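You operate a simulated robot arm through the tools that you are given. There is no shell and no other tool.

You run a simulated robot arm. Do the job below in one go: nothing can be reset, and whatever is moved stays where it is left.

JOB
Tamp the blue pot with the black tamper, then top it with grit.
Fine: one orange scoop from the grit tub; put both tools back; leave the other pots; spill none. Set down upright: black tamper, orange scoop.

The check looks at the end state, three seconds after you hand in, the way a careful person would. Anything else that was tipped, shoved, dropped, spilled or broken makes it a failure.

ROBOT AND FRAMES
A 7-joint arm with a two-finger parallel gripper, fixed in place. Base frame: the origin is at the foot of the arm, x ahead of it, y to its left, z up; the work surface is at about z = 86. Units: cm, rad, N and s.
With the tool pointing down near the work surface it reaches from about 18 to 62 cm from the base axis. Its first joint turns from -2.897 to 2.897 rad. Payload 1.57 kg.
The tool frame sits at the grasp point between the pads (the TCP): z along the fingers, y along the line on which they close. The tips reach 3 cm beyond it. Largest opening 8 cm; finger width 1.7, thickness 1.2; the body of the gripper, 4 by 8.2 cm, starts 8 cm behind the TCP.
Orientation is that of the tool frame in the base frame, as a unit quaternion [w, x, y, z]. With the fingers straight down and closing along the base's y, the tool's x points along the base's -x, its y along +y and its z along -z.

CONTROLS
- The arm moves only by the tool servo_tool. Its argument "steps" is a list that holds one entry, the list of rows, each a list of 6 numbers: the shift along the tool's x, y, z in cm, then the turn, a rotation vector about the tool's x, y, z in rad. In form: [[[dx, dy, dz, wx, wy, wz], ...]]. A call has 1 to 20 rows; each row is the pose to reach, as a shift and turn from the pose commanded when the call began, along the tool's axes at that moment. "fingers" is the finger opening in cm, from 0 to 8, set as the call begins (left out, the last holds). A row lasts 0.2 s, in which the tool goes at most 5 cm and 0.15 rad; a call with a longer step from one row to the next is refused whole, and so is a gripper value outside its range. A pose out of reach is approached as far as the arm can. The call stops where the force on the tool passes 40 N (or 10 N more than at its start, if that is more) or the arm is blocked; 0.2 s more then pass. Each finger travels about 7.2 cm/s and halts on what it meets, pressing with about 31 N; the grip force reading is that of the motor and also rises with nothing between the fingers. The clock runs only during rows and for 0.2 s after the last one: add rows that repeat a pose to give the fingers time. It gives the time, the measured TCP pose, the force on the tool (base axes), the opening and the grip force at its end, in the units of the frame above (readings bear some noise), with the torque about the TCP (base axes, N m) and any sound that the robot's microphone picked up.
- Cameras (640 x 400 px; columns grow to the right, rows downward): "scene" is fixed at [5.38, 49.76, 156.58]; the picture's right is [-0.77, -0.64, 0.00], its down [-0.42, 0.51, -0.75] and it looks along [0.48, -0.58, -0.66] (base axes); focal length 293 px, centre (320, 200). "wrist" rides on the gripper at [7.2, -0.7, -12.2] in the tool frame; the picture's right is [0.09, 1.00, 0.00], its down [-0.84, 0.08, -0.54] and it looks along [-0.54, 0.05, 0.84] (tool axes); focal length 238 px, centre (320, 200).
- camera(camera): a new picture of that camera. It takes no simulated time.
- move_column(by): slides the trunk up (or, below 0, down) by that many cm; the arm rides with it, the base frame stays. It gives what a move gives, with no picture.
- measure_at(camera, pixels): for up to 12 pixels [column, row] of the newest picture of that camera ("zoom" is the newest enlarged one), the place [x, y, z] in the base frame of the surface seen there, good to about 0.2 cm, but the place of the scene camera against the robot may be out by one fixed shift of up to 2.5 cm in any direction. It takes no simulated time.
- close_up(camera, box): a new picture of the part [left, top, right, bottom] of that camera's present view, enlarged. It takes no simulated time.
- hand_in(): hands the job in; it is judged then, once.

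Unless the task says otherwise, let go and move clear before handing in.

The tools are called after "Emit:" by a JSON object that holds its "method" and its "body". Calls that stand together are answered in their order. servo_tool: Moves the arm, as the interface text tells. Its arguments: {"type":"object","properties":{"steps":{"type":"array"},"fingers":{"type":"number"}},"required":["steps"]} The other tools are called the same way: move_column (by) slides the trunk up or down; camera (camera) takes a picture; measure_at (camera, pixels) gives the place of the surface under pixels of a picture; close_up (camera, box) takes an enlarged picture of a part of a camera's view; hand_in () hands the job in.

At the start:

```text
time_s: 0.0
tool_pos: [44.68, 21.11, 132.06]
tcp_rot: [0.0, 0.0, 1.0, -0.001]
ft_force: [-0.5, -0.1, -0.6]
ft_torque: [0.02, 0.01, 0.01]
finger_gap: 7.99
gripper_force: 0.1
trunk travel left (down, up): [-72.5, 26.5]
```

scene: 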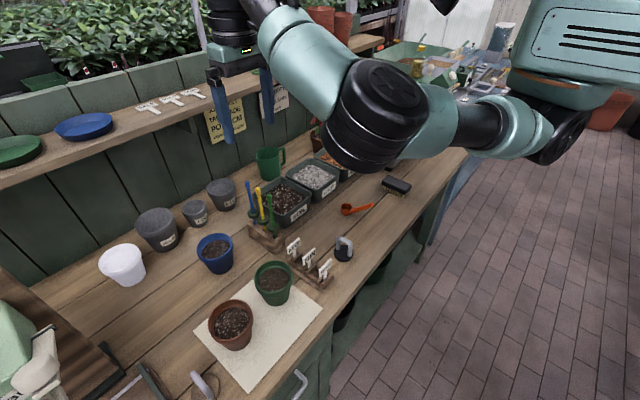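
wrist: 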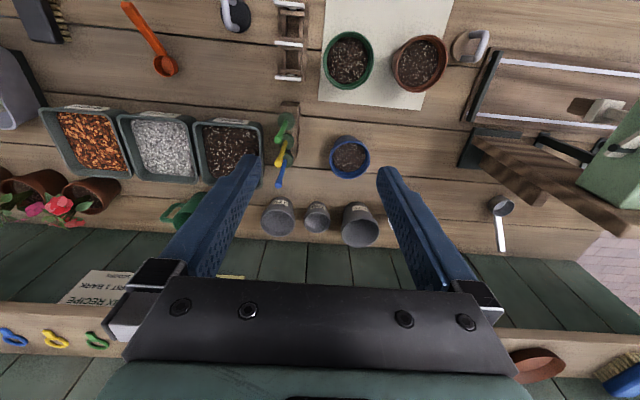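

The wrist picture shows the blue pot near (350,157), the orange scoop near (150,40), the grit tub (grey) near (163,145), and two candidate tampers, near (235,15) and (470,45). I'll zoom in to identify the objects before moving.

Emit:
{"method": "close_up", "body": {"camera": "scene", "box": [230, 140, 430, 265]}}

Emit:
{"method": "close_up", "body": {"camera": "wrist", "box": [0, 0, 320, 200]}}

Emit:
{"method": "close_up", "body": {"camera": "wrist", "box": [320, 0, 640, 200]}}

Emit:
{"method": "close_up", "body": {"camera": "scene", "box": [80, 250, 340, 400]}}

```text
3.20 times, centred on (330, 202) of scene
```

zoom: 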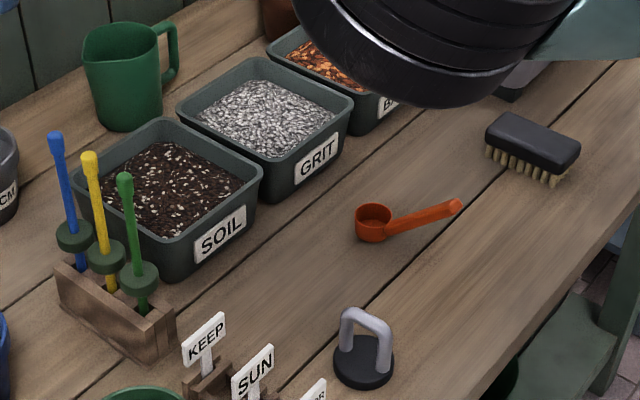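

```text
2.00 times, centred on (160, 100) of wrist
```

zoom: 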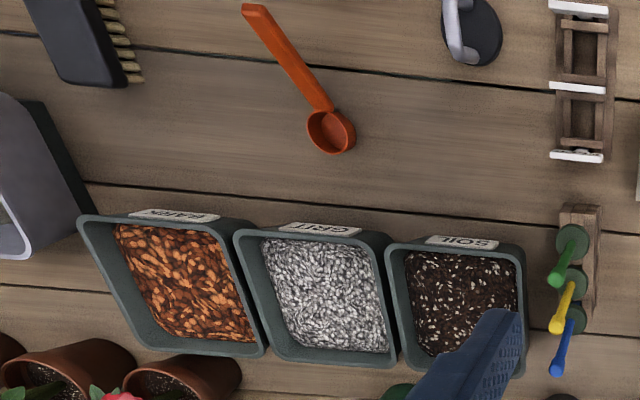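

```text
2.00 times, centred on (480, 100) of wrist
```

zoom: 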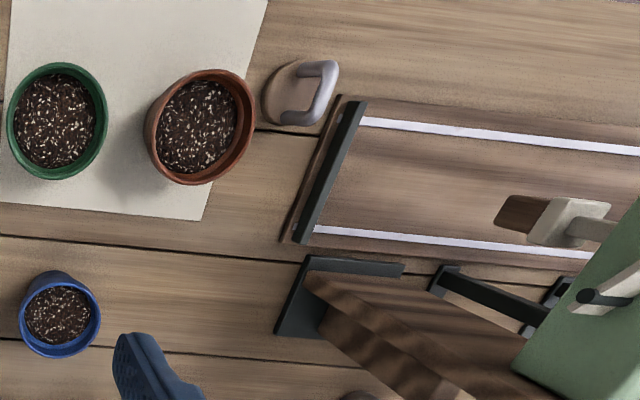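

```text
2.46 times, centred on (210, 325) of scene
```

zoom: 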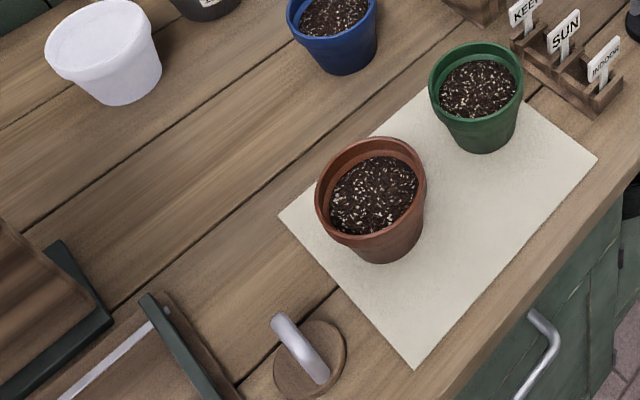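

The black tamper is the black disk with a grey loop handle at wrist (235,15), and the wooden one at wrist (470,45) is not the one. I'll measure the key places from the wrist camera.

Emit:
{"method": "measure_at", "body": {"camera": "wrist", "pixels": [[350, 157], [350, 137], [350, 177], [332, 157], [369, 157], [163, 145], [165, 66], [135, 20], [125, 4], [240, 15], [228, 15], [280, 130]]}}

Emit:
{"method": "measure_at", "body": {"camera": "scene", "pixels": [[215, 250], [215, 233], [344, 241], [344, 256], [346, 210], [372, 206], [316, 175], [240, 320], [290, 348], [273, 280], [122, 262], [268, 240]]}}

```text
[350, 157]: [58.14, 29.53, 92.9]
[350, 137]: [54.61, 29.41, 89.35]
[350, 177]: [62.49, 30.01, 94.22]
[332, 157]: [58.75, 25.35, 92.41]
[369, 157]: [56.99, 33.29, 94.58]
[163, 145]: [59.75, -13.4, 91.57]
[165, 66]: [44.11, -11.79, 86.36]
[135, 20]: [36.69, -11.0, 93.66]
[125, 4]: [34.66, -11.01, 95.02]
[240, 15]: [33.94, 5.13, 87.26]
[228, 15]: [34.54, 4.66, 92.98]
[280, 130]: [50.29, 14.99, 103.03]
```

```text
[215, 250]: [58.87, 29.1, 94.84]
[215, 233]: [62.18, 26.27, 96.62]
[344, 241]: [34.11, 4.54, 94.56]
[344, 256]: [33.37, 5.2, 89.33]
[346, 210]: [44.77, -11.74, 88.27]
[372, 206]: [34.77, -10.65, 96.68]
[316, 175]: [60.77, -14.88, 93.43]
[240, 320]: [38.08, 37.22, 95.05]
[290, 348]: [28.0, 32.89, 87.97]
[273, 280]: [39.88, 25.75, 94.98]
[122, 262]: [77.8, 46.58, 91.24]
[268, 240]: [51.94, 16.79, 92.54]
```

The wrist camera puts the blue pot at about (58,29.5), the scoop bowl at about (44,-11.8), the grit at about (60,-13.4) and the black tamper at about (34,5). I'll move to hover over the black tamper so I can see how its handle lies.

Emit:
{"method": "servo_tool", "body": {"steps": [[[1.0, -1.6, 2.0, 0, 0, 0], [2.0, -3.2, 4.0, 0, 0, 0], [3.0, -4.8, 6.0, 0, 0, 0], [4.0, -6.4, 8.0, 0, 0, 0], [5.0, -8.0, 10.0, 0, 0, 0], [6.0, -9.6, 12.0, 0, 0, 0], [7.0, -11.2, 14.0, 0, 0, 0], [8.0, -12.8, 16.0, 0, 0, 0], [9.0, -14.4, 18.0, 0, 0, 0], [10.0, -16.0, 20.0, 0, 0, 0], [10.0, -16.0, 20.0, 0, 0, 0]]], "fingers": 8}}

Emit:
{"method": "camera", "body": {"camera": "wrist"}}

Emit:
{"method": "camera", "body": {"camera": "scene"}}

```text
time_s: 2.4
tool_pos: [34.54, 5.17, 111.83]
tcp_rot: [0.001, 0.0, 1.0, -0.001]
ft_force: [-0.1, 0.1, -0.9]
ft_torque: [0.0, -0.02, 0.02]
finger_gap: 8.01
gripper_force: 0.1
trunk travel left (down, up): [-72.5, 26.5]
```

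```text
taken
```

wrist: 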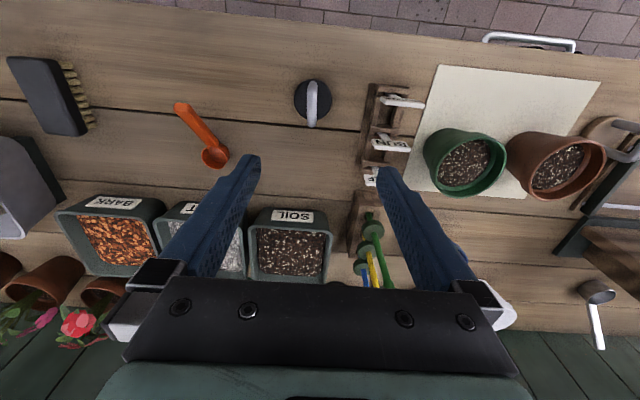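

```text
taken
```

scene: 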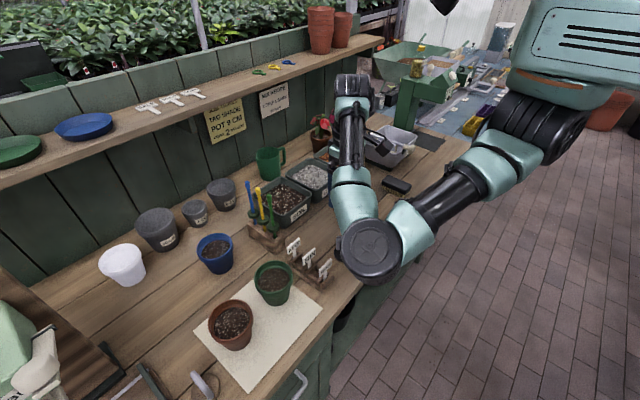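

Emit:
{"method": "close_up", "body": {"camera": "wrist", "box": [270, 65, 350, 140]}}

Emit:
{"method": "close_up", "body": {"camera": "wrist", "box": [160, 85, 250, 185]}}

Emit:
{"method": "measure_at", "body": {"camera": "wrist", "pixels": [[313, 84], [313, 95], [313, 105], [313, 120], [300, 100], [325, 100], [305, 85], [213, 158], [205, 150], [182, 108], [200, 135], [190, 118]]}}

```text
5.33 times, centred on (310, 102) of wrist
```

zoom: 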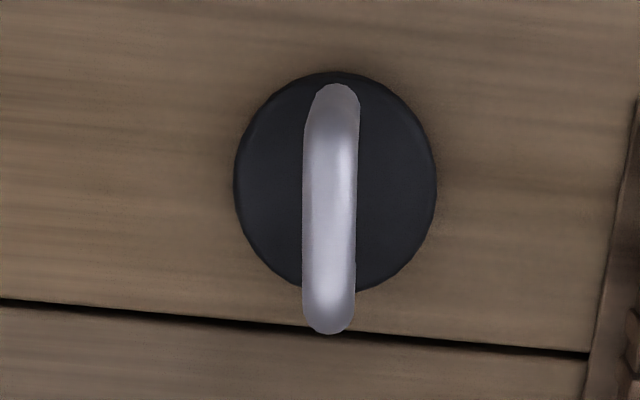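

```text
4.00 times, centred on (205, 135) of wrist
```

zoom: 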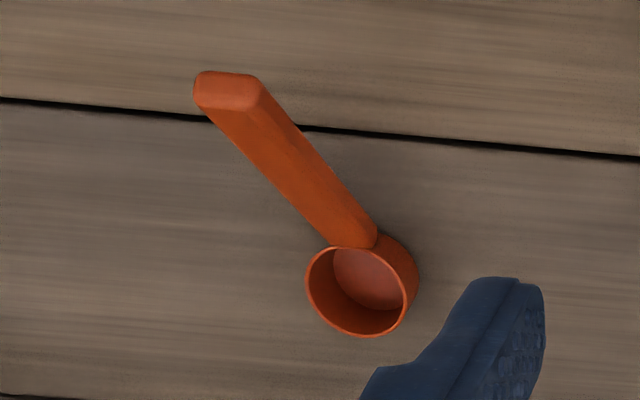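

```text
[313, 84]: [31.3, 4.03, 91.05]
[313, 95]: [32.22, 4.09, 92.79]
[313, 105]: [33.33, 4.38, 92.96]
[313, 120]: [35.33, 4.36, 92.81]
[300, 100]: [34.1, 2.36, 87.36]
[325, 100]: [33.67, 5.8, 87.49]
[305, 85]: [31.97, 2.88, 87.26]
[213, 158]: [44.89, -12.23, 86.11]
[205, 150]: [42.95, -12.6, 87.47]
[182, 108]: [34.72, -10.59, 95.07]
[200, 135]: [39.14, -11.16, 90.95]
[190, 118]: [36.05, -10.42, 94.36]
```

The black tamper's handle bar runs along base x at about y=4.25, from x≈31.3 to 36.2, with its top at z≈92.9. The disk centre is about (33.7,4.2). I'll drop to just above it with the fingers partly open and check the alignment.

Emit:
{"method": "servo_tool", "body": {"steps": [[[0.2, -0.3, 3, 0, 0, 0], [0.5, -0.6, 6, 0, 0, 0], [0.8, -0.92, 9, 0, 0, 0], [0.8, -0.92, 11.8, 0, 0, 0], [0.8, -0.92, 11.8, 0, 0, 0]]], "fingers": 5}}

Emit:
{"method": "camera", "body": {"camera": "wrist"}}

```text
time_s: 3.6
tool_pos: [33.91, 4.39, 100.07]
tcp_rot: [0.0, -0.001, 1.0, 0.0]
ft_force: [0.7, -1.3, -0.1]
ft_torque: [0.0, 0.02, 0.02]
finger_gap: 4.99
gripper_force: 0.1
trunk travel left (down, up): [-72.5, 26.5]
```

```text
taken
```

wrist: 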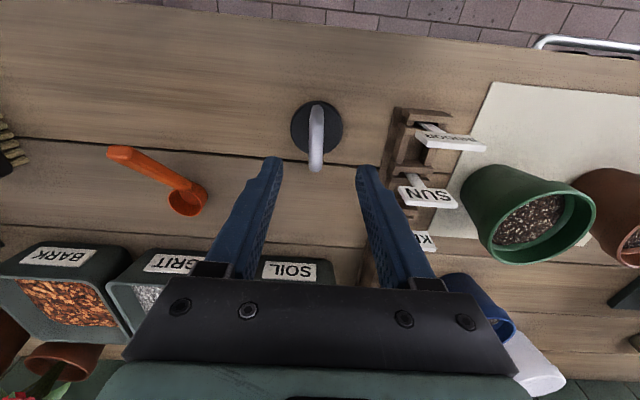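

Emit:
{"method": "measure_at", "body": {"camera": "wrist", "pixels": [[317, 112], [317, 125], [317, 140], [317, 155], [316, 165], [300, 125], [335, 125], [316, 103], [310, 150], [323, 150], [296, 125], [340, 125]]}}

Emit:
{"method": "close_up", "body": {"camera": "wrist", "box": [270, 80, 366, 180]}}

```text
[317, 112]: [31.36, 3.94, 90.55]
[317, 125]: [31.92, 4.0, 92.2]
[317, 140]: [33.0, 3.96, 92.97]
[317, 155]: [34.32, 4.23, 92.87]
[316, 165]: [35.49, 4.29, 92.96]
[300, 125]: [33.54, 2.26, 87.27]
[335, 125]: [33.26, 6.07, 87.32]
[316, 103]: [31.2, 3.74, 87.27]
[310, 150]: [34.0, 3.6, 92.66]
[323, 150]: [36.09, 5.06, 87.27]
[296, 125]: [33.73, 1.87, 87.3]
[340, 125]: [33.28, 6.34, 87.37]
```

```text
4.00 times, centred on (318, 130) of wrist
```

zoom: 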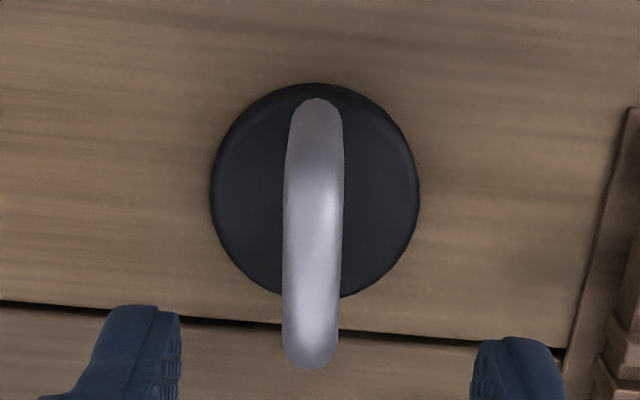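

The disk centre is at about (33.6,4.0) and the bar is at y≈4.05, z top 92.95. I'll descend so the pads straddle the bar, then close.

Emit:
{"method": "servo_tool", "body": {"steps": [[[0.25, -0.2, 2, 0, 0, 0], [0.25, -0.2, 4, 0, 0, 0], [0.25, -0.2, 6, 0, 0, 0], [0.25, -0.2, 7.2, 0, 0, 0], [0.25, -0.2, 8.0, 0, 0, 0], [0.25, -0.2, 8.0, 0, 0, 0]]], "fingers": 5}}

Emit:
{"method": "camera", "body": {"camera": "wrist"}}

```text
time_s: 5.0
tool_pos: [33.71, 4.12, 92.38]
tcp_rot: [0.0, -0.001, 1.0, 0.0]
ft_force: [-0.1, 0.8, 0.2]
ft_torque: [0.03, 0.0, -0.01]
finger_gap: 5.0
gripper_force: 0.1
trunk travel left (down, up): [-72.5, 26.5]
```

```text
taken
```

wrist: 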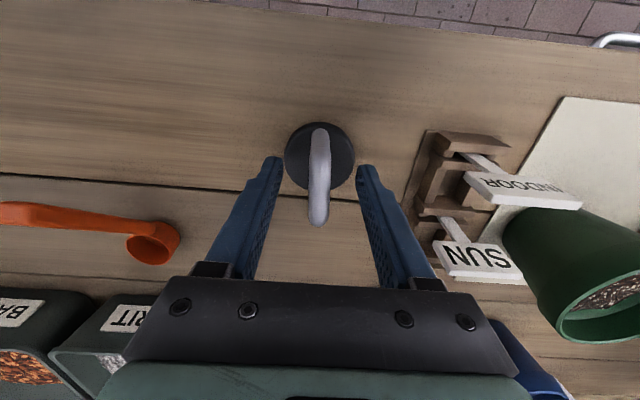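

The bar sits between the fingers, with tips at about (270,165) and (368,170). I'll close now.

Emit:
{"method": "servo_tool", "body": {"steps": [[[0, 0, 0, 0, 0, 0], [0, 0, 0, 0, 0, 0], [0, 0, 0, 0, 0, 0], [0, 0, 0, 0, 0, 0]]], "fingers": 0}}

Emit:
{"method": "camera", "body": {"camera": "wrist"}}

```text
time_s: 6.0
tool_pos: [33.66, 4.06, 92.32]
tcp_rot: [0.001, 0.001, 1.0, 0.0]
ft_force: [-0.9, 0.0, 0.1]
ft_torque: [-0.07, -0.02, -0.02]
finger_gap: 1.22
gripper_force: 29.1
trunk travel left (down, up): [-72.5, 26.5]
```

```text
taken
```

wrist: 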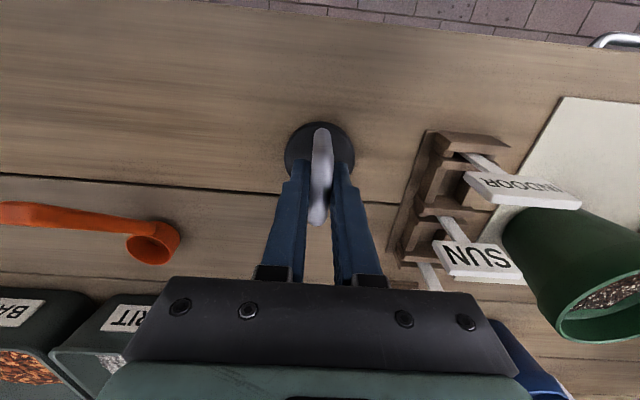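

The grip reads a gap of 1.22 at 29 N, so the bar is held. I'll lift straight up about 26 cm.

Emit:
{"method": "servo_tool", "body": {"steps": [[[0, 0, -1, 0, 0, 0], [0, 0, -3, 0, 0, 0], [0, 0, -6, 0, 0, 0], [0, 0, -9, 0, 0, 0], [0, 0, -12, 0, 0, 0], [0, 0, -15, 0, 0, 0], [0, 0, -18, 0, 0, 0], [0, 0, -21, 0, 0, 0], [0, 0, -24, 0, 0, 0], [0, 0, -26, 0, 0, 0], [0, 0, -26, 0, 0, 0]]], "fingers": 0}}

Emit:
{"method": "camera", "body": {"camera": "scene"}}

Emit:
{"method": "camera", "body": {"camera": "wrist"}}

```text
time_s: 8.4
tool_pos: [33.94, 3.99, 118.46]
tcp_rot: [0.0, 0.0, 1.0, 0.0]
ft_force: [-0.4, -0.1, -1.6]
ft_torque: [-0.02, -0.01, 0.0]
finger_gap: 1.2
gripper_force: 29.1
trunk travel left (down, up): [-72.5, 26.5]
```

```text
taken
```

scene: 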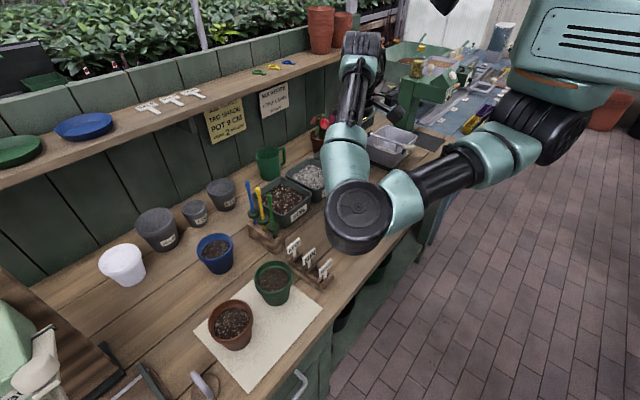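

```text
taken
```

wrist: 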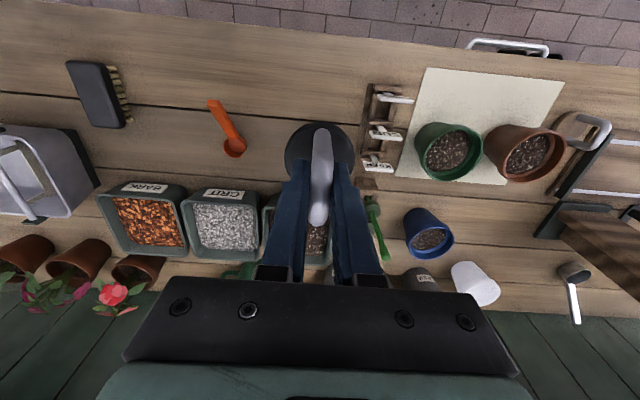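

The tamper is held level. I'll measure the blue pot rim from this view, around (430,233), before moving over it.

Emit:
{"method": "close_up", "body": {"camera": "wrist", "box": [390, 195, 470, 270]}}

Emit:
{"method": "close_up", "body": {"camera": "scene", "box": [180, 220, 250, 285]}}

```text
5.33 times, centred on (430, 232) of wrist
```

zoom: 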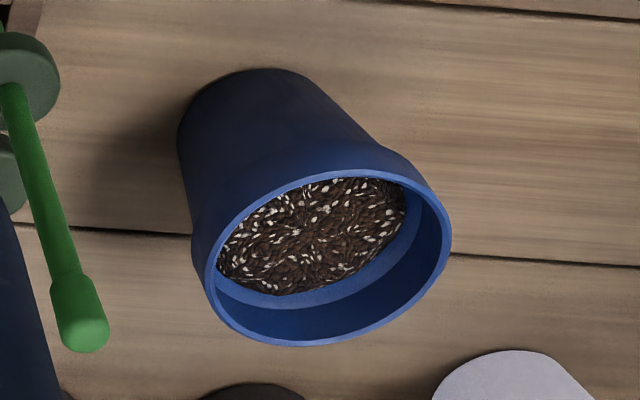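

```text
6.15 times, centred on (215, 252) of scene
```

zoom: 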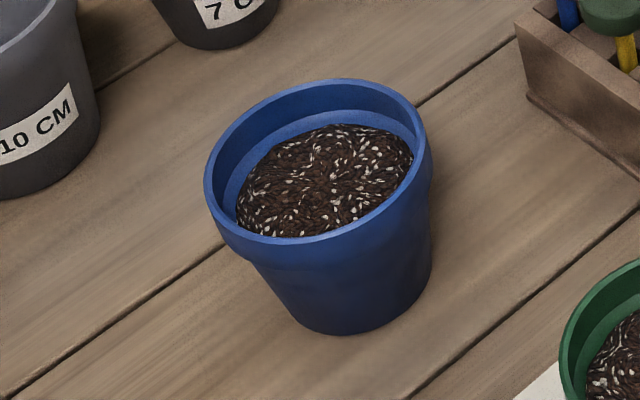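

Emit:
{"method": "measure_at", "body": {"camera": "zoom", "pixels": [[208, 190], [428, 150], [290, 241], [340, 82], [325, 180], [260, 200], [390, 160], [330, 130], [300, 230], [222, 145], [410, 100], [400, 208]]}}

Emit:
{"method": "measure_at", "body": {"camera": "wrist", "pixels": [[430, 233], [420, 245], [442, 235], [405, 241], [453, 238], [416, 252], [428, 257], [447, 225], [420, 237], [437, 243], [410, 232], [430, 228]]}}

```text
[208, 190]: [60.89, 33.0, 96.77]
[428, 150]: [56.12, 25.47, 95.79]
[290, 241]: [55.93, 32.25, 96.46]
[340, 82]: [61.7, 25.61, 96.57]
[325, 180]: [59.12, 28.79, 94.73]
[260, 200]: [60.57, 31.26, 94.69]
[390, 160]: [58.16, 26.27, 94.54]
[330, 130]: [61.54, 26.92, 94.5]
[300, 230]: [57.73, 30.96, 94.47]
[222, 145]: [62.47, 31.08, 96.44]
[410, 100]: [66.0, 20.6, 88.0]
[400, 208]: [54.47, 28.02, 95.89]
```

```text
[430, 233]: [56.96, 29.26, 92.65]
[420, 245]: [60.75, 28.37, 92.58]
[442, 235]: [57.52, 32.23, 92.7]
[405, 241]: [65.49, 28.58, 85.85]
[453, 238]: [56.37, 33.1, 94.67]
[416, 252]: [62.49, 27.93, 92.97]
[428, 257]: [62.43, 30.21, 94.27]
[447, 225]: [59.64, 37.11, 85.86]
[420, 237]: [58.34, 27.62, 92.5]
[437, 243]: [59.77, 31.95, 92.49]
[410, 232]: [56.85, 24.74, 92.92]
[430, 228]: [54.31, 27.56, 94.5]
```

The pot's centre comes out near (58.3,29.3), with the rim at z≈94.5 and the soil at z≈92.6. Its soil radius of about 3.5 clears the 2.7 cm disk. I'll carry the tamper over the pot at z≈118.

Emit:
{"method": "servo_tool", "body": {"steps": [[[-1.5, 1.5, 0, 0, 0, 0], [-4, 4, 0, 0, 0, 0], [-6.5, 6.5, 0, 0, 0, 0], [-9, 9, 0, 0, 0, 0], [-11.5, 11.5, 0, 0, 0, 0], [-14, 14, 0, 0, 0, 0], [-16.5, 16.7, 0, 0, 0, 0], [-19, 19.3, 0, 0, 0, 0], [-21.5, 22, 0, 0, 0, 0], [-23.5, 24, 0, 0, 0, 0], [-24.5, 25.2, 0, 0, 0, 0], [-24.5, 25.2, 0, 0, 0, 0]]], "fingers": 0}}

Emit:
{"method": "camera", "body": {"camera": "scene"}}

Emit:
{"method": "camera", "body": {"camera": "wrist"}}

```text
time_s: 11.0
tool_pos: [58.31, 29.29, 117.98]
tcp_rot: [0.0, 0.0, 1.0, 0.0]
ft_force: [0.8, -1.1, -0.9]
ft_torque: [0.01, -0.01, 0.07]
finger_gap: 1.2
gripper_force: 29.5
trunk travel left (down, up): [-72.5, 26.5]
```

```text
taken
```

scene: 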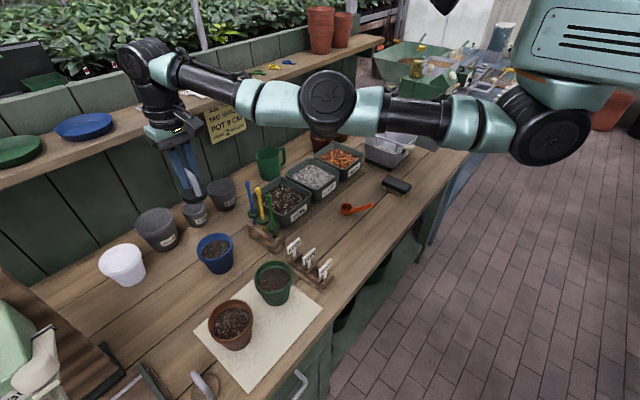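

```text
taken
```

wrist: 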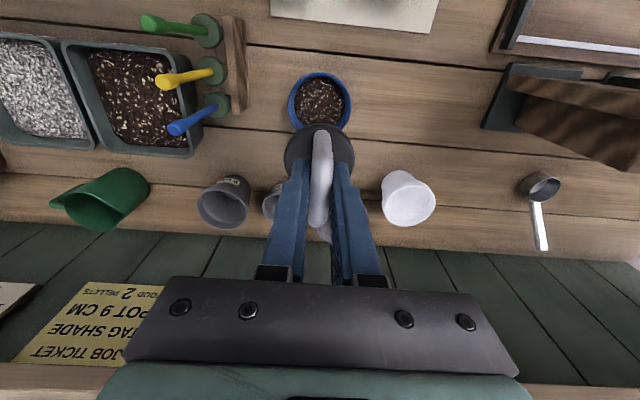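

The arm reached the hover point. The pot is now in clear view at (320,100), so I'll refine its centre from the rim.

Emit:
{"method": "close_up", "body": {"camera": "wrist", "box": [275, 60, 365, 140]}}

Emit:
{"method": "measure_at", "body": {"camera": "wrist", "pixels": [[289, 102], [350, 102], [320, 73], [293, 87], [346, 86], [343, 122], [298, 122], [320, 100], [305, 95], [335, 105], [320, 85], [320, 115]]}}

```text
5.00 times, centred on (320, 100) of wrist
```

zoom: 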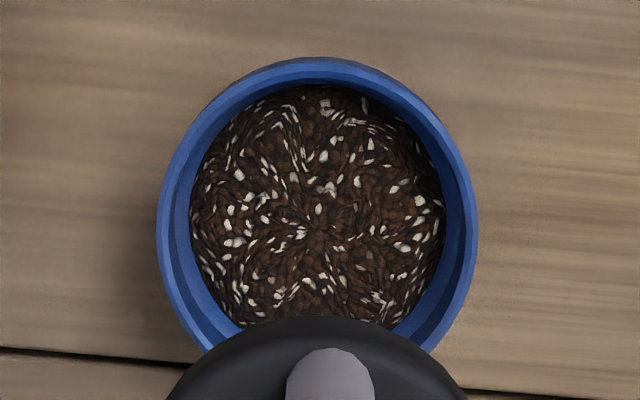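

```text
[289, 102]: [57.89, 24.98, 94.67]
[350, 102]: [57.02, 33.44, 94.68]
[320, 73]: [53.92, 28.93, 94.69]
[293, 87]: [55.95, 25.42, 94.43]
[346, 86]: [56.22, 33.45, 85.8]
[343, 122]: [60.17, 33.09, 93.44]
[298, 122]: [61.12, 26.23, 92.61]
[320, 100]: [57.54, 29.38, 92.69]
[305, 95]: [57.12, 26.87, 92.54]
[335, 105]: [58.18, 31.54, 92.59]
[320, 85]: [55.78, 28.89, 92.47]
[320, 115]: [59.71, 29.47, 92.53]
```

The refit gives a pot centre of (58.2,29.3), which matches the tool position. I'll descend to about 2 cm above soil contact.

Emit:
{"method": "servo_tool", "body": {"steps": [[[0, 0, 2, 0, 0, 0], [0, 0, 4.5, 0, 0, 0], [0, 0, 7, 0, 0, 0], [0, 0, 9.5, 0, 0, 0], [0, 0, 12, 0, 0, 0], [0, 0, 14, 0, 0, 0], [0, 0, 15.5, 0, 0, 0], [0, 0, 16.5, 0, 0, 0], [0, 0, 16.5, 0, 0, 0]]], "fingers": 0}}

Emit:
{"method": "camera", "body": {"camera": "scene"}}

Emit:
{"method": "camera", "body": {"camera": "wrist"}}

```text
time_s: 13.0
tool_pos: [57.76, 29.02, 101.78]
tcp_rot: [-0.001, 0.0, 1.0, 0.0]
ft_force: [0.1, 0.3, -0.6]
ft_torque: [0.01, -0.02, 0.01]
finger_gap: 1.22
gripper_force: 29.7
out of reach, approached as far as the arm can: row 7, 8, 9
trunk travel left (down, up): [-72.5, 26.5]
```

```text
taken
```

scene: 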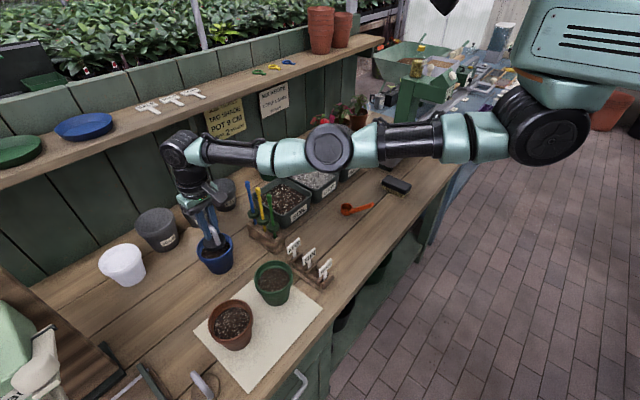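

```text
taken
```

wrist: 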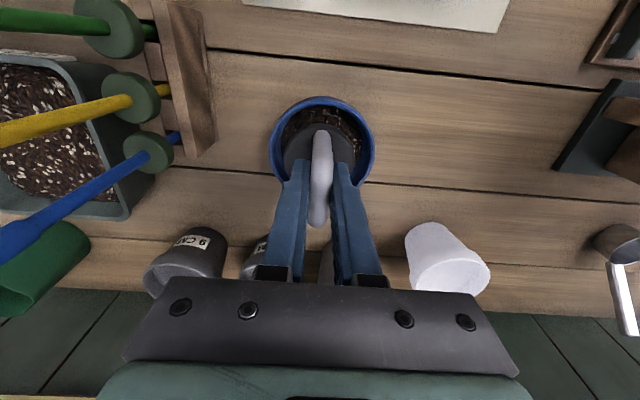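

The arm ran out of reach at z=101.8 (rows 7–9), so I need to lower the shoulder. I'll raise the tool first, then slide the trunk down.

Emit:
{"method": "servo_tool", "body": {"steps": [[[0, 0, -2, 0, 0, 0], [0, 0, -5, 0, 0, 0], [0, 0, -8, 0, 0, 0], [0, 0, -11, 0, 0, 0], [0, 0, -14, 0, 0, 0], [0, 0, -16.5, 0, 0, 0], [0, 0, -16.5, 0, 0, 0]]], "fingers": 0}}

```text
time_s: 14.6
tool_pos: [57.6, 29.08, 118.28]
tcp_rot: [-0.001, 0.001, 1.0, 0.0]
ft_force: [-0.4, -0.3, -0.5]
ft_torque: [0.0, -0.01, -0.04]
finger_gap: 1.25
gripper_force: 29.3
trunk travel left (down, up): [-72.5, 26.5]
```

The tool is at z=118.3, so the tamper's underside is at about 112. I'll lower the trunk 10 cm and check the arm's clearances.

Emit:
{"method": "move_column", "body": {"by": -10}}

Emit:
{"method": "camera", "body": {"camera": "scene"}}

Emit:
{"method": "camera", "body": {"camera": "wrist"}}

```text
time_s: 15.9
tool_pos: [57.64, 29.12, 108.27]
tcp_rot: [0.0, 0.0, 1.0, 0.0]
ft_force: [0.4, 0.7, -1.3]
ft_torque: [-0.02, 0.0, 0.0]
finger_gap: 1.24
gripper_force: 29.6
trunk travel left (down, up): [-62.5, 36.5]
```

```text
taken
```

scene: 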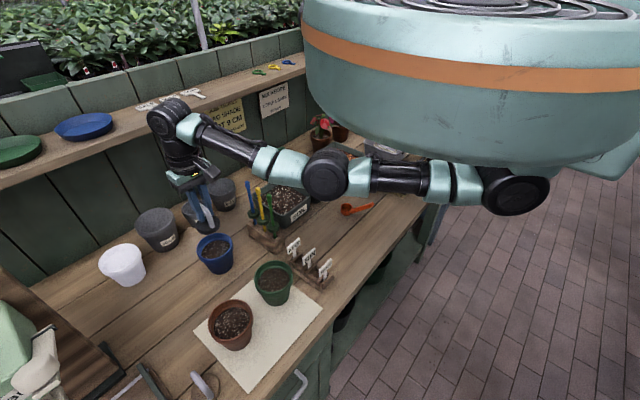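

```text
taken
```

wrist: 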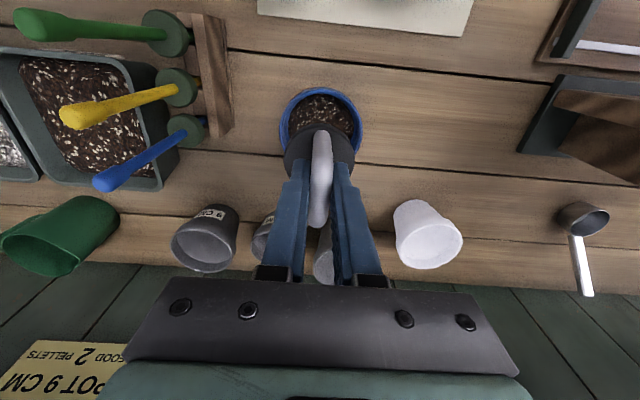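

The trunk lowered cleanly and the arm has clearance. I'll correct the tool by +0.6 in x and +0.2 in y, and descend to just above the soil.

Emit:
{"method": "servo_tool", "body": {"steps": [[[-0.4, 0.15, 1, 0, 0, 0], [-0.62, 0.2, 3, 0, 0, 0], [-0.62, 0.2, 5, 0, 0, 0], [-0.62, 0.2, 6.5, 0, 0, 0], [-0.62, 0.2, 7.5, 0, 0, 0], [-0.62, 0.2, 7.5, 0, 0, 0]]], "fingers": 0}}

Emit:
{"method": "camera", "body": {"camera": "wrist"}}

Emit:
{"method": "close_up", "body": {"camera": "scene", "box": [140, 170, 280, 290]}}

```text
time_s: 17.3
tool_pos: [58.0, 29.1, 100.66]
tcp_rot: [0.0, -0.001, 1.0, 0.0]
ft_force: [-0.1, -0.3, -1.2]
ft_torque: [0.04, 0.0, 0.0]
finger_gap: 1.23
gripper_force: 29.3
trunk travel left (down, up): [-62.5, 36.5]
```

```text
taken
```

wrist: 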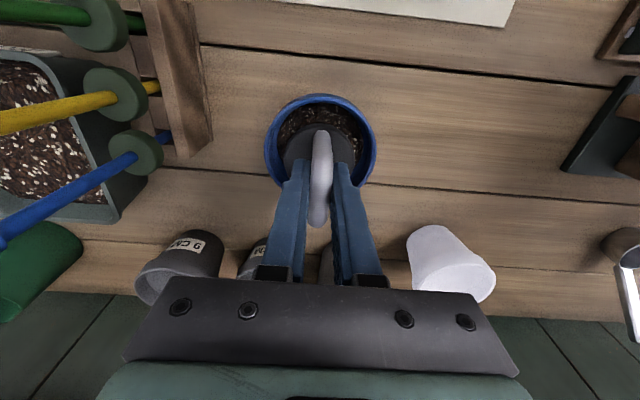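

```text
3.33 times, centred on (210, 230) of scene
```

zoom: 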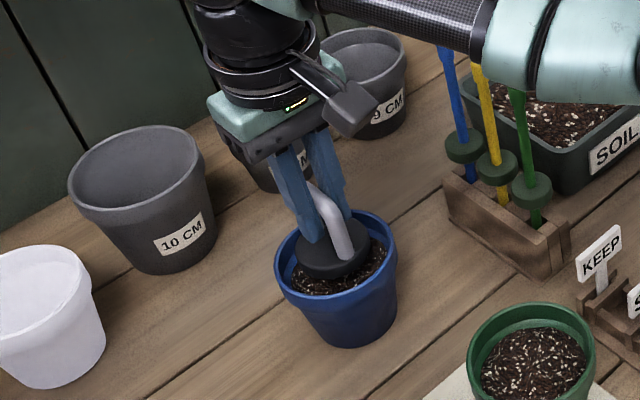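

The disk is inside the rim with a margin all round. I'll now lower slowly in small steps to find contact, watching the force.

Emit:
{"method": "servo_tool", "body": {"steps": [[[-0.1, 0.1, 0.3, 0, 0, 0], [-0.1, 0.1, 0.6, 0, 0, 0], [-0.1, 0.1, 0.9, 0, 0, 0], [-0.1, 0.1, 1.2, 0, 0, 0], [-0.1, 0.1, 1.4, 0, 0, 0], [-0.1, 0.1, 1.4, 0, 0, 0]]], "fingers": 0}}

Emit:
{"method": "camera", "body": {"camera": "wrist"}}

```text
time_s: 18.7
tool_pos: [58.36, 29.32, 99.37]
tcp_rot: [-0.001, -0.001, 1.0, 0.0]
ft_force: [0.6, -0.1, -0.9]
ft_torque: [-0.03, 0.0, -0.03]
finger_gap: 1.23
gripper_force: 29.7
trunk travel left (down, up): [-62.5, 36.5]
```

```text
taken
```

wrist: 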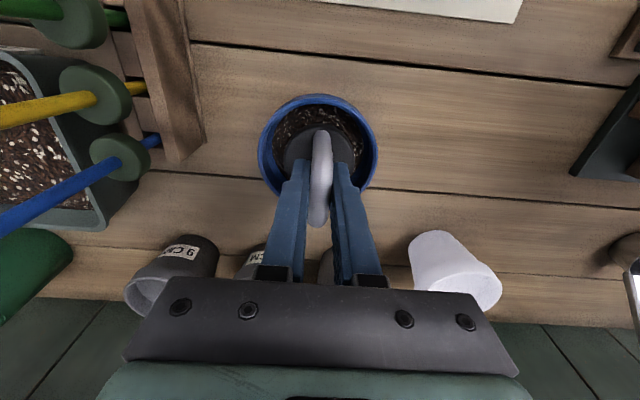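

There's no contact yet at z=99.4. I'll continue down in finer steps.

Emit:
{"method": "servo_tool", "body": {"steps": [[[0, 0, 0.15, 0, 0, 0], [0, 0, 0.3, 0, 0, 0], [0, 0, 0.45, 0, 0, 0], [0, 0, 0.6, 0, 0, 0]]], "fingers": 0}}

```text
time_s: 19.7
tool_pos: [58.3, 29.24, 98.79]
tcp_rot: [0.002, 0.0, 1.0, 0.001]
ft_force: [0.6, -0.5, 2.7]
ft_torque: [0.07, -0.05, -0.01]
finger_gap: 1.22
gripper_force: 29.5
trunk travel left (down, up): [-62.5, 36.5]
```

Contact has begun: the force in z rose to +2.7 N at z=98.8. I'll press further gradually.

Emit:
{"method": "servo_tool", "body": {"steps": [[[0, 0, 0.1, 0, 0, 0], [0, 0, 0.2, 0, 0, 0], [0, 0, 0.3, 0, 0, 0], [0, 0, 0.3, 0, 0, 0]]], "fingers": 0}}

```text
time_s: 20.7
tool_pos: [58.28, 29.3, 98.82]
tcp_rot: [0.003, 0.0, 1.0, 0.002]
ft_force: [0.0, -1.2, 19.6]
ft_torque: [-0.01, 0.22, -0.02]
finger_gap: 1.24
gripper_force: 29.7
trunk travel left (down, up): [-62.5, 36.5]
```

The force is 19.6 N with no slip in z. I'll press a touch more and hold to finish the tamp.

Emit:
{"method": "servo_tool", "body": {"steps": [[[0, 0, 0.08, 0, 0, 0], [0, 0, 0.16, 0, 0, 0], [0, 0, 0.16, 0, 0, 0], [0, 0, 0.16, 0, 0, 0], [0, 0, 0.16, 0, 0, 0], [0, 0, 0.16, 0, 0, 0]]], "fingers": 0}}

Emit:
{"method": "close_up", "body": {"camera": "scene", "box": [140, 170, 280, 290]}}

Emit:
{"method": "camera", "body": {"camera": "wrist"}}

```text
time_s: 22.1
tool_pos: [58.29, 29.31, 98.9]
tcp_rot: [0.004, -0.001, 1.0, 0.002]
ft_force: [0.4, -1.8, 26.2]
ft_torque: [-0.03, 0.34, 0.01]
finger_gap: 1.22
gripper_force: 29.5
trunk travel left (down, up): [-62.5, 36.5]
```

```text
3.33 times, centred on (210, 230) of scene
```

zoom: 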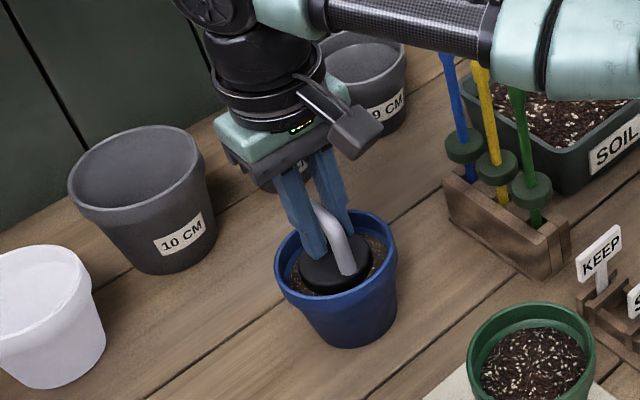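

```text
taken
```

wrist: 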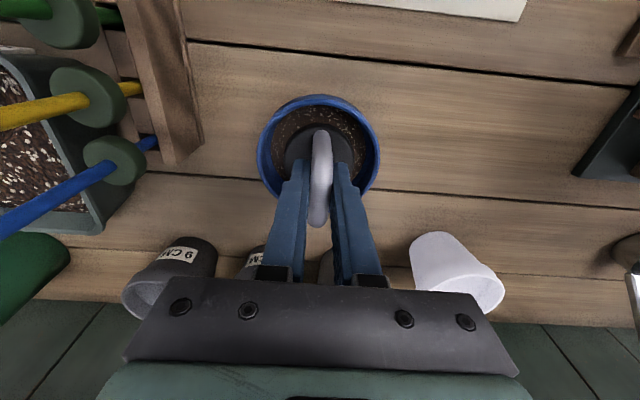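

The soil now looks smoother and is pressed down after 26 N. I'll lift the tamper straight out.

Emit:
{"method": "servo_tool", "body": {"steps": [[[0, 0, -0.4, 0, 0, 0], [0, 0, -1.5, 0, 0, 0], [0, 0, -3, 0, 0, 0], [0, 0, -5, 0, 0, 0], [0, 0, -7.5, 0, 0, 0], [0, 0, -10, 0, 0, 0], [0, 0, -12.5, 0, 0, 0], [0, 0, -15, 0, 0, 0], [0, 0, -15, 0, 0, 0]]], "fingers": 0}}

Emit:
{"method": "camera", "body": {"camera": "wrist"}}

Emit:
{"method": "close_up", "body": {"camera": "scene", "box": [140, 170, 280, 290]}}

```text
time_s: 24.1
tool_pos: [57.38, 28.99, 113.15]
tcp_rot: [0.0, 0.0, 1.0, 0.0]
ft_force: [0.7, -0.3, -1.6]
ft_torque: [0.02, -0.02, -0.02]
finger_gap: 1.23
gripper_force: 29.6
out of reach, approached as far as the arm can: row 7, 8, 9
trunk travel left (down, up): [-62.5, 36.5]
```

```text
taken
```

wrist: 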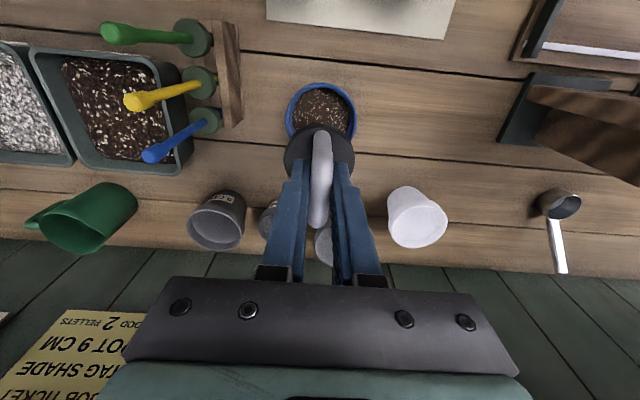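

```text
3.33 times, centred on (210, 230) of scene
```

zoom: 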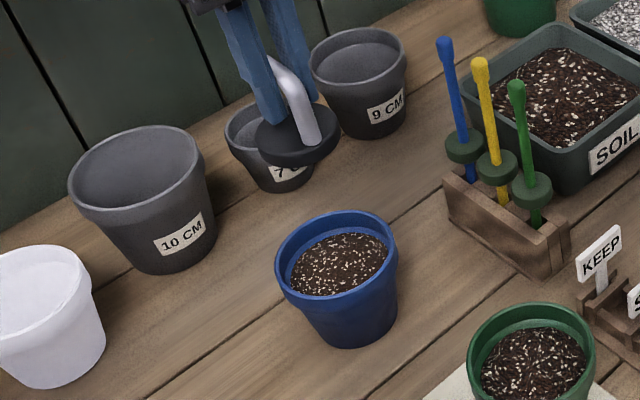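

The blue pot's soil shows the tamped texture and the pot hasn't shifted. I'll raise the trunk back up for travel.

Emit:
{"method": "move_column", "body": {"by": 10}}

Emit:
{"method": "close_up", "body": {"camera": "wrist", "box": [260, 60, 380, 140]}}

```text
time_s: 25.5
tool_pos: [57.43, 28.93, 123.07]
tcp_rot: [0.0, 0.001, 1.0, 0.0]
ft_force: [1.2, 0.2, -0.7]
ft_torque: [-0.04, -0.02, -0.01]
finger_gap: 1.22
gripper_force: 29.7
trunk travel left (down, up): [-72.5, 26.5]
```

```text
5.00 times, centred on (320, 100) of wrist
```

zoom: 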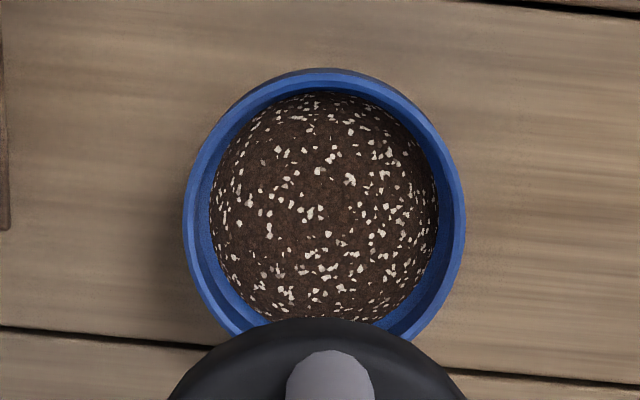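

The tamped surface is plain at (320,100). I'll carry the tamper back over its original spot at (33.65,4.05).

Emit:
{"method": "servo_tool", "body": {"steps": [[[1.5, -1.6, 0, 0, 0, 0], [4, -4.2, 0, 0, 0, 0], [6.5, -6.8, 0, 0, 0, 0], [9, -9.4, 0, 0, 0, 0], [11.5, -12, 0, 0, 0, 0], [14, -14.7, 0, 0, 0, 0], [16.5, -17.3, 1, 0, 0, 0], [19, -19.9, 3, 0, 0, 0], [21.5, -22.5, 6, 0, 0, 0], [23, -24.1, 9, 0, 0, 0], [23.75, -24.92, 12, 0, 0, 0], [23.75, -24.92, 15, 0, 0, 0], [23.75, -24.92, 15, 0, 0, 0]]], "fingers": 0}}

Emit:
{"method": "camera", "body": {"camera": "wrist"}}

Emit:
{"method": "camera", "body": {"camera": "scene"}}

```text
time_s: 28.3
tool_pos: [57.46, 29.05, 123.22]
tcp_rot: [0.001, 0.001, 1.0, 0.0]
ft_force: [0.2, 0.5, -1.3]
ft_torque: [0.0, 0.0, -0.01]
finger_gap: 1.24
gripper_force: 29.1
out of reach, approached as far as the arm can: row 1, 2, 3, 4, 5, 6, 7, 8, 9, 10, 11, 12, 13
trunk travel left (down, up): [-72.5, 26.5]
```

```text
taken
```

wrist: 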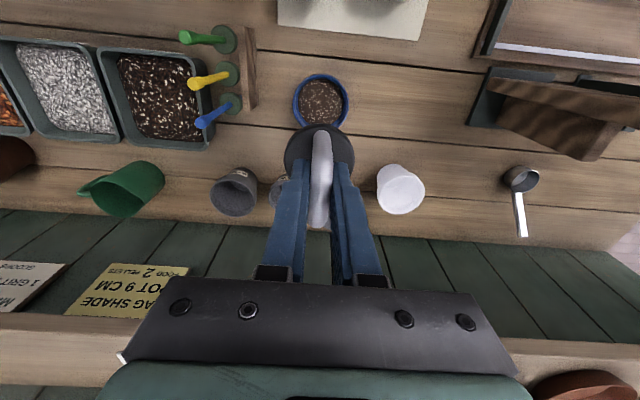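

```text
taken
```

scene: 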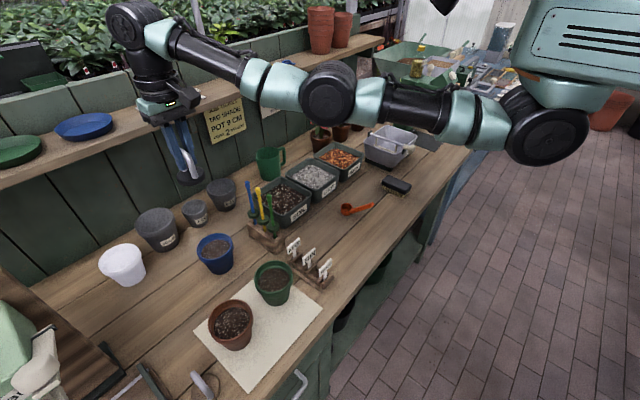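

The arm didn't move: every row was reported out of reach, so it is stuck at full extension. I'll try a small retreat inward and down first.

Emit:
{"method": "servo_tool", "body": {"steps": [[[0.5, -0.2, 0.5, 0, 0, 0], [1.0, -0.5, 1.0, 0, 0, 0], [2.0, -1, 2, 0, 0, 0]]], "fingers": 0}}

```text
time_s: 29.1
tool_pos: [55.42, 27.09, 121.47]
tcp_rot: [0.0, 0.0, 1.0, -0.001]
ft_force: [-0.4, -1.0, -1.6]
ft_torque: [0.03, 0.0, 0.01]
finger_gap: 1.23
gripper_force: 29.9
out of reach, approached as far as the arm can: row 2
trunk travel left (down, up): [-72.5, 26.5]
```

It's moving again and now sits at (55.4,27.1,121.5). I'll continue toward the tamper's spot.

Emit:
{"method": "servo_tool", "body": {"steps": [[[1.5, -1.6, 0, 0, 0, 0], [3.5, -3.7, 0, 0, 0, 0], [6, -6.3, 0, 0, 0, 0], [8.5, -9.0, 0, 0, 0, 0], [11, -11.6, 0, 0, 0, 0], [13.5, -14.2, 0.5, 0, 0, 0], [16, -16.9, 1, 0, 0, 0], [18.5, -19.5, 2, 0, 0, 0], [20.5, -21.6, 3, 0, 0, 0], [21.5, -22.8, 3.5, 0, 0, 0], [21.5, -22.8, 3.5, 0, 0, 0]]], "fingers": 0}}

Emit:
{"method": "camera", "body": {"camera": "wrist"}}

Emit:
{"method": "camera", "body": {"camera": "scene"}}

```text
time_s: 31.5
tool_pos: [33.82, 3.67, 118.36]
tcp_rot: [0.0, 0.0, 1.0, 0.0]
ft_force: [0.0, -0.4, -0.3]
ft_torque: [-0.03, 0.02, -0.02]
finger_gap: 1.25
gripper_force: 29.6
trunk travel left (down, up): [-72.5, 26.5]
```

```text
taken
```

wrist: 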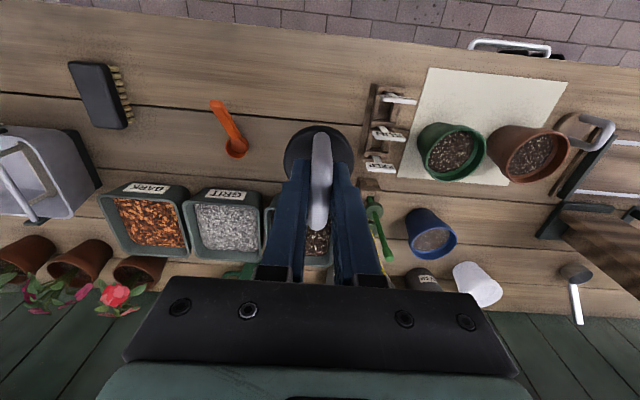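

```text
taken
```

scene: 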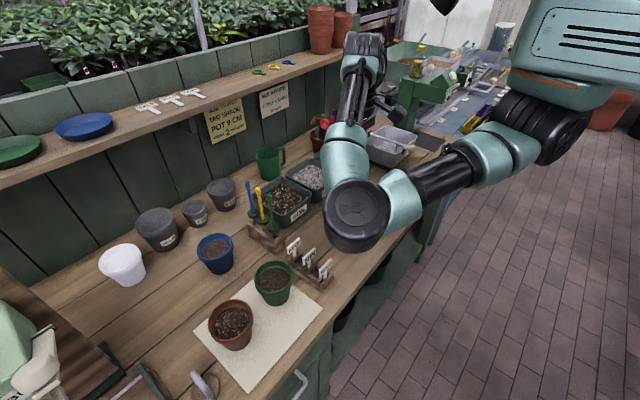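

The tool is at (33.8,3.7,118.4), directly above the original place apart from +0.33 in y. I'll descend to just above the table.

Emit:
{"method": "servo_tool", "body": {"steps": [[[0.1, 0.2, 2.5, 0, 0, 0], [0.15, 0.33, 5.5, 0, 0, 0], [0.15, 0.33, 8.5, 0, 0, 0], [0.15, 0.33, 11.5, 0, 0, 0], [0.15, 0.33, 14.5, 0, 0, 0], [0.15, 0.33, 17.5, 0, 0, 0], [0.15, 0.33, 20.5, 0, 0, 0], [0.15, 0.33, 23, 0, 0, 0], [0.15, 0.33, 24.8, 0, 0, 0], [0.15, 0.33, 24.8, 0, 0, 0]]], "fingers": 0}}

Emit:
{"method": "camera", "body": {"camera": "wrist"}}

```text
time_s: 33.7
tool_pos: [33.8, 3.89, 93.4]
tcp_rot: [0.0, -0.001, 1.0, 0.001]
ft_force: [0.1, 0.6, -1.6]
ft_torque: [0.01, 0.04, 0.0]
finger_gap: 1.28
gripper_force: 29.7
trunk travel left (down, up): [-72.5, 26.5]
```

```text
taken
```

wrist: 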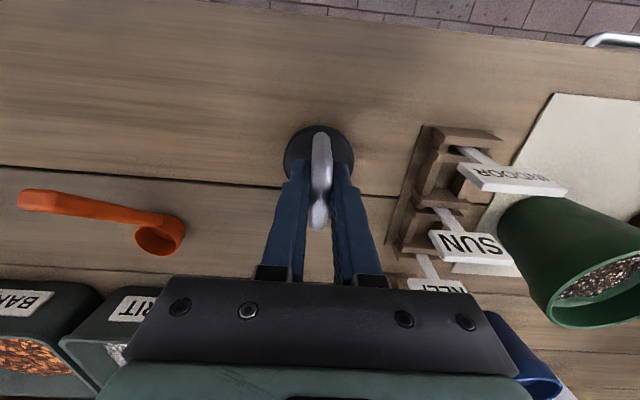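

The base is about 1 cm above the table, so I'll lower gently to contact.

Emit:
{"method": "servo_tool", "body": {"steps": [[[0, 0, 0.3, 0, 0, 0], [0, 0, 0.6, 0, 0, 0], [0, 0, 0.8, 0, 0, 0], [0, 0, 0.95, 0, 0, 0], [0, 0, 0.95, 0, 0, 0]]], "fingers": 0}}

```text
time_s: 34.9
tool_pos: [33.98, 4.03, 92.4]
tcp_rot: [0.0, 0.0, 1.0, 0.0]
ft_force: [0.4, 0.4, -1.8]
ft_torque: [-0.02, 0.03, 0.0]
finger_gap: 1.24
gripper_force: 29.0
trunk travel left (down, up): [-72.5, 26.5]
```

Emit:
{"method": "servo_tool", "body": {"steps": [[[0.1, 0, 0.1, 0, 0, 0], [0.1, 0, 0.2, 0, 0, 0], [0.1, 0, 0.2, 0, 0, 0]]], "fingers": 0}}

```text
time_s: 35.7
tool_pos: [33.84, 4.02, 92.25]
tcp_rot: [0.0, 0.0, 1.0, 0.0]
ft_force: [-0.6, -0.1, -1.0]
ft_torque: [-0.02, 0.01, 0.02]
finger_gap: 1.23
gripper_force: 29.4
trunk travel left (down, up): [-72.5, 26.5]
```

There's no contact yet (fz about -1). I'll keep inching down.

Emit:
{"method": "servo_tool", "body": {"steps": [[[0, 0, 0.1, 0, 0, 0], [0, 0, 0.1, 0, 0, 0], [0, 0, 0.1, 0, 0, 0]]], "fingers": 0}}

Emit:
{"method": "close_up", "body": {"camera": "wrist", "box": [270, 110, 370, 240]}}

```text
time_s: 36.5
tool_pos: [33.87, 4.03, 92.22]
tcp_rot: [0.001, -0.001, 1.0, 0.0]
ft_force: [0.3, -0.1, 2.5]
ft_torque: [0.11, -0.02, 0.0]
finger_gap: 1.25
gripper_force: 29.4
trunk travel left (down, up): [-72.5, 26.5]
```

```text
3.08 times, centred on (320, 175) of wrist
```

zoom: 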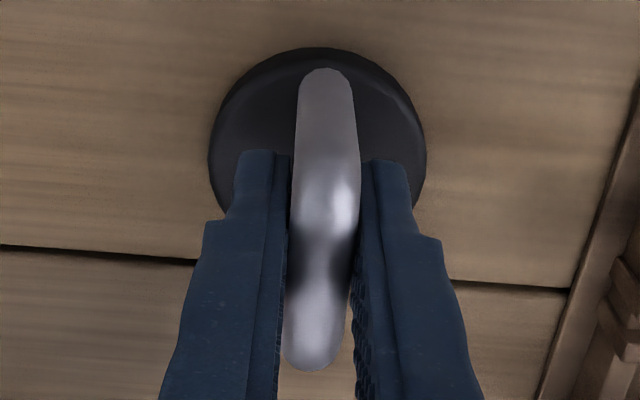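

Contact is at +2.5 N, with the disk flat on the bench at its original spot. I'll open the fingers, then rise.

Emit:
{"method": "servo_tool", "body": {"steps": [[[0, 0, 0, 0, 0, 0], [0, 0, 0, 0, 0, 0], [0, 0, 0, 0, 0, 0]]], "fingers": 4.5}}

Emit:
{"method": "servo_tool", "body": {"steps": [[[0, 0, -1, 0, 0, 0], [0, 0, -3, 0, 0, 0], [0, 0, -6, 0, 0, 0], [0, 0, -9, 0, 0, 0], [0, 0, -12, 0, 0, 0], [0, 0, -15, 0, 0, 0], [0, 0, -18, 0, 0, 0], [0, 0, -20, 0, 0, 0], [0, 0, -20, 0, 0, 0]]], "fingers": 4.5}}

Emit:
{"method": "camera", "body": {"camera": "wrist"}}

```text
time_s: 37.3
tool_pos: [33.84, 3.91, 92.05]
tcp_rot: [0.0, -0.001, 1.0, -0.001]
ft_force: [0.3, 0.1, 1.2]
ft_torque: [-0.03, 0.01, -0.01]
finger_gap: 4.5
gripper_force: 0.1
trunk travel left (down, up): [-72.5, 26.5]
```

```text
time_s: 39.3
tool_pos: [33.72, 4.04, 112.37]
tcp_rot: [0.0, -0.001, 1.0, 0.0]
ft_force: [-0.5, -1.0, 0.3]
ft_torque: [-0.01, -0.02, 0.02]
finger_gap: 4.52
gripper_force: 0.0
trunk travel left (down, up): [-72.5, 26.5]
```

```text
taken
```

wrist: 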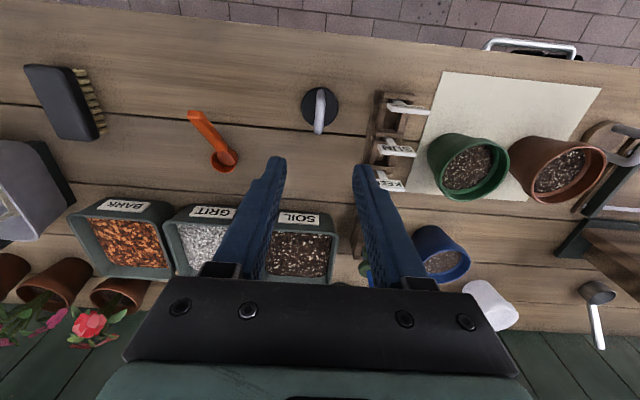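

The black tamper stands upright at (320,108). Next I'll move over the orange scoop to inspect it.

Emit:
{"method": "servo_tool", "body": {"steps": [[[-0.8, -3, 0, 0, 0, 0], [-1.6, -6, 0, 0, 0, 0], [-2.5, -9, 0, 0, 0, 0], [-3.3, -12, 0, 0, 0, 0], [-4.2, -15, 0, 0, 0, 0], [-4.2, -15, 0, 0, 0, 0]]], "fingers": 8}}

Emit:
{"method": "camera", "body": {"camera": "wrist"}}

Emit:
{"method": "camera", "body": {"camera": "scene"}}

```text
time_s: 40.7
tool_pos: [37.79, -10.98, 112.22]
tcp_rot: [0.001, 0.0, 1.0, 0.0]
ft_force: [0.2, 0.2, 0.1]
ft_torque: [-0.02, 0.0, 0.0]
finger_gap: 8.02
gripper_force: 0.0
trunk travel left (down, up): [-72.5, 26.5]
```

```text
taken
```

wrist: 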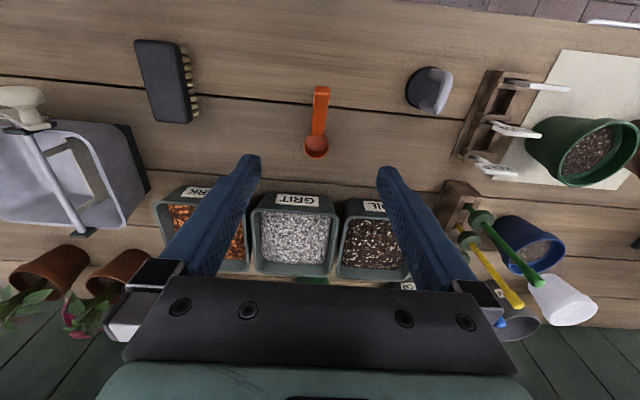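

```text
taken
```

scene: 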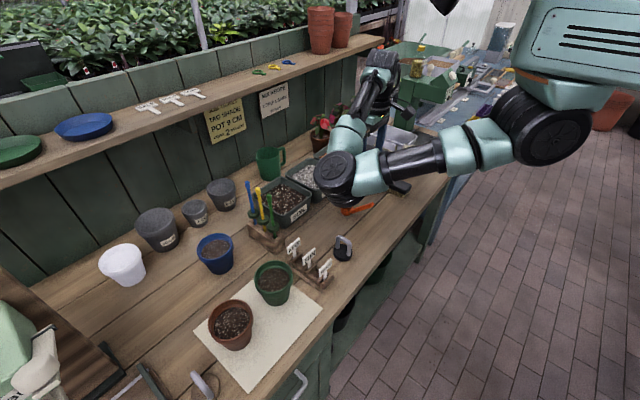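

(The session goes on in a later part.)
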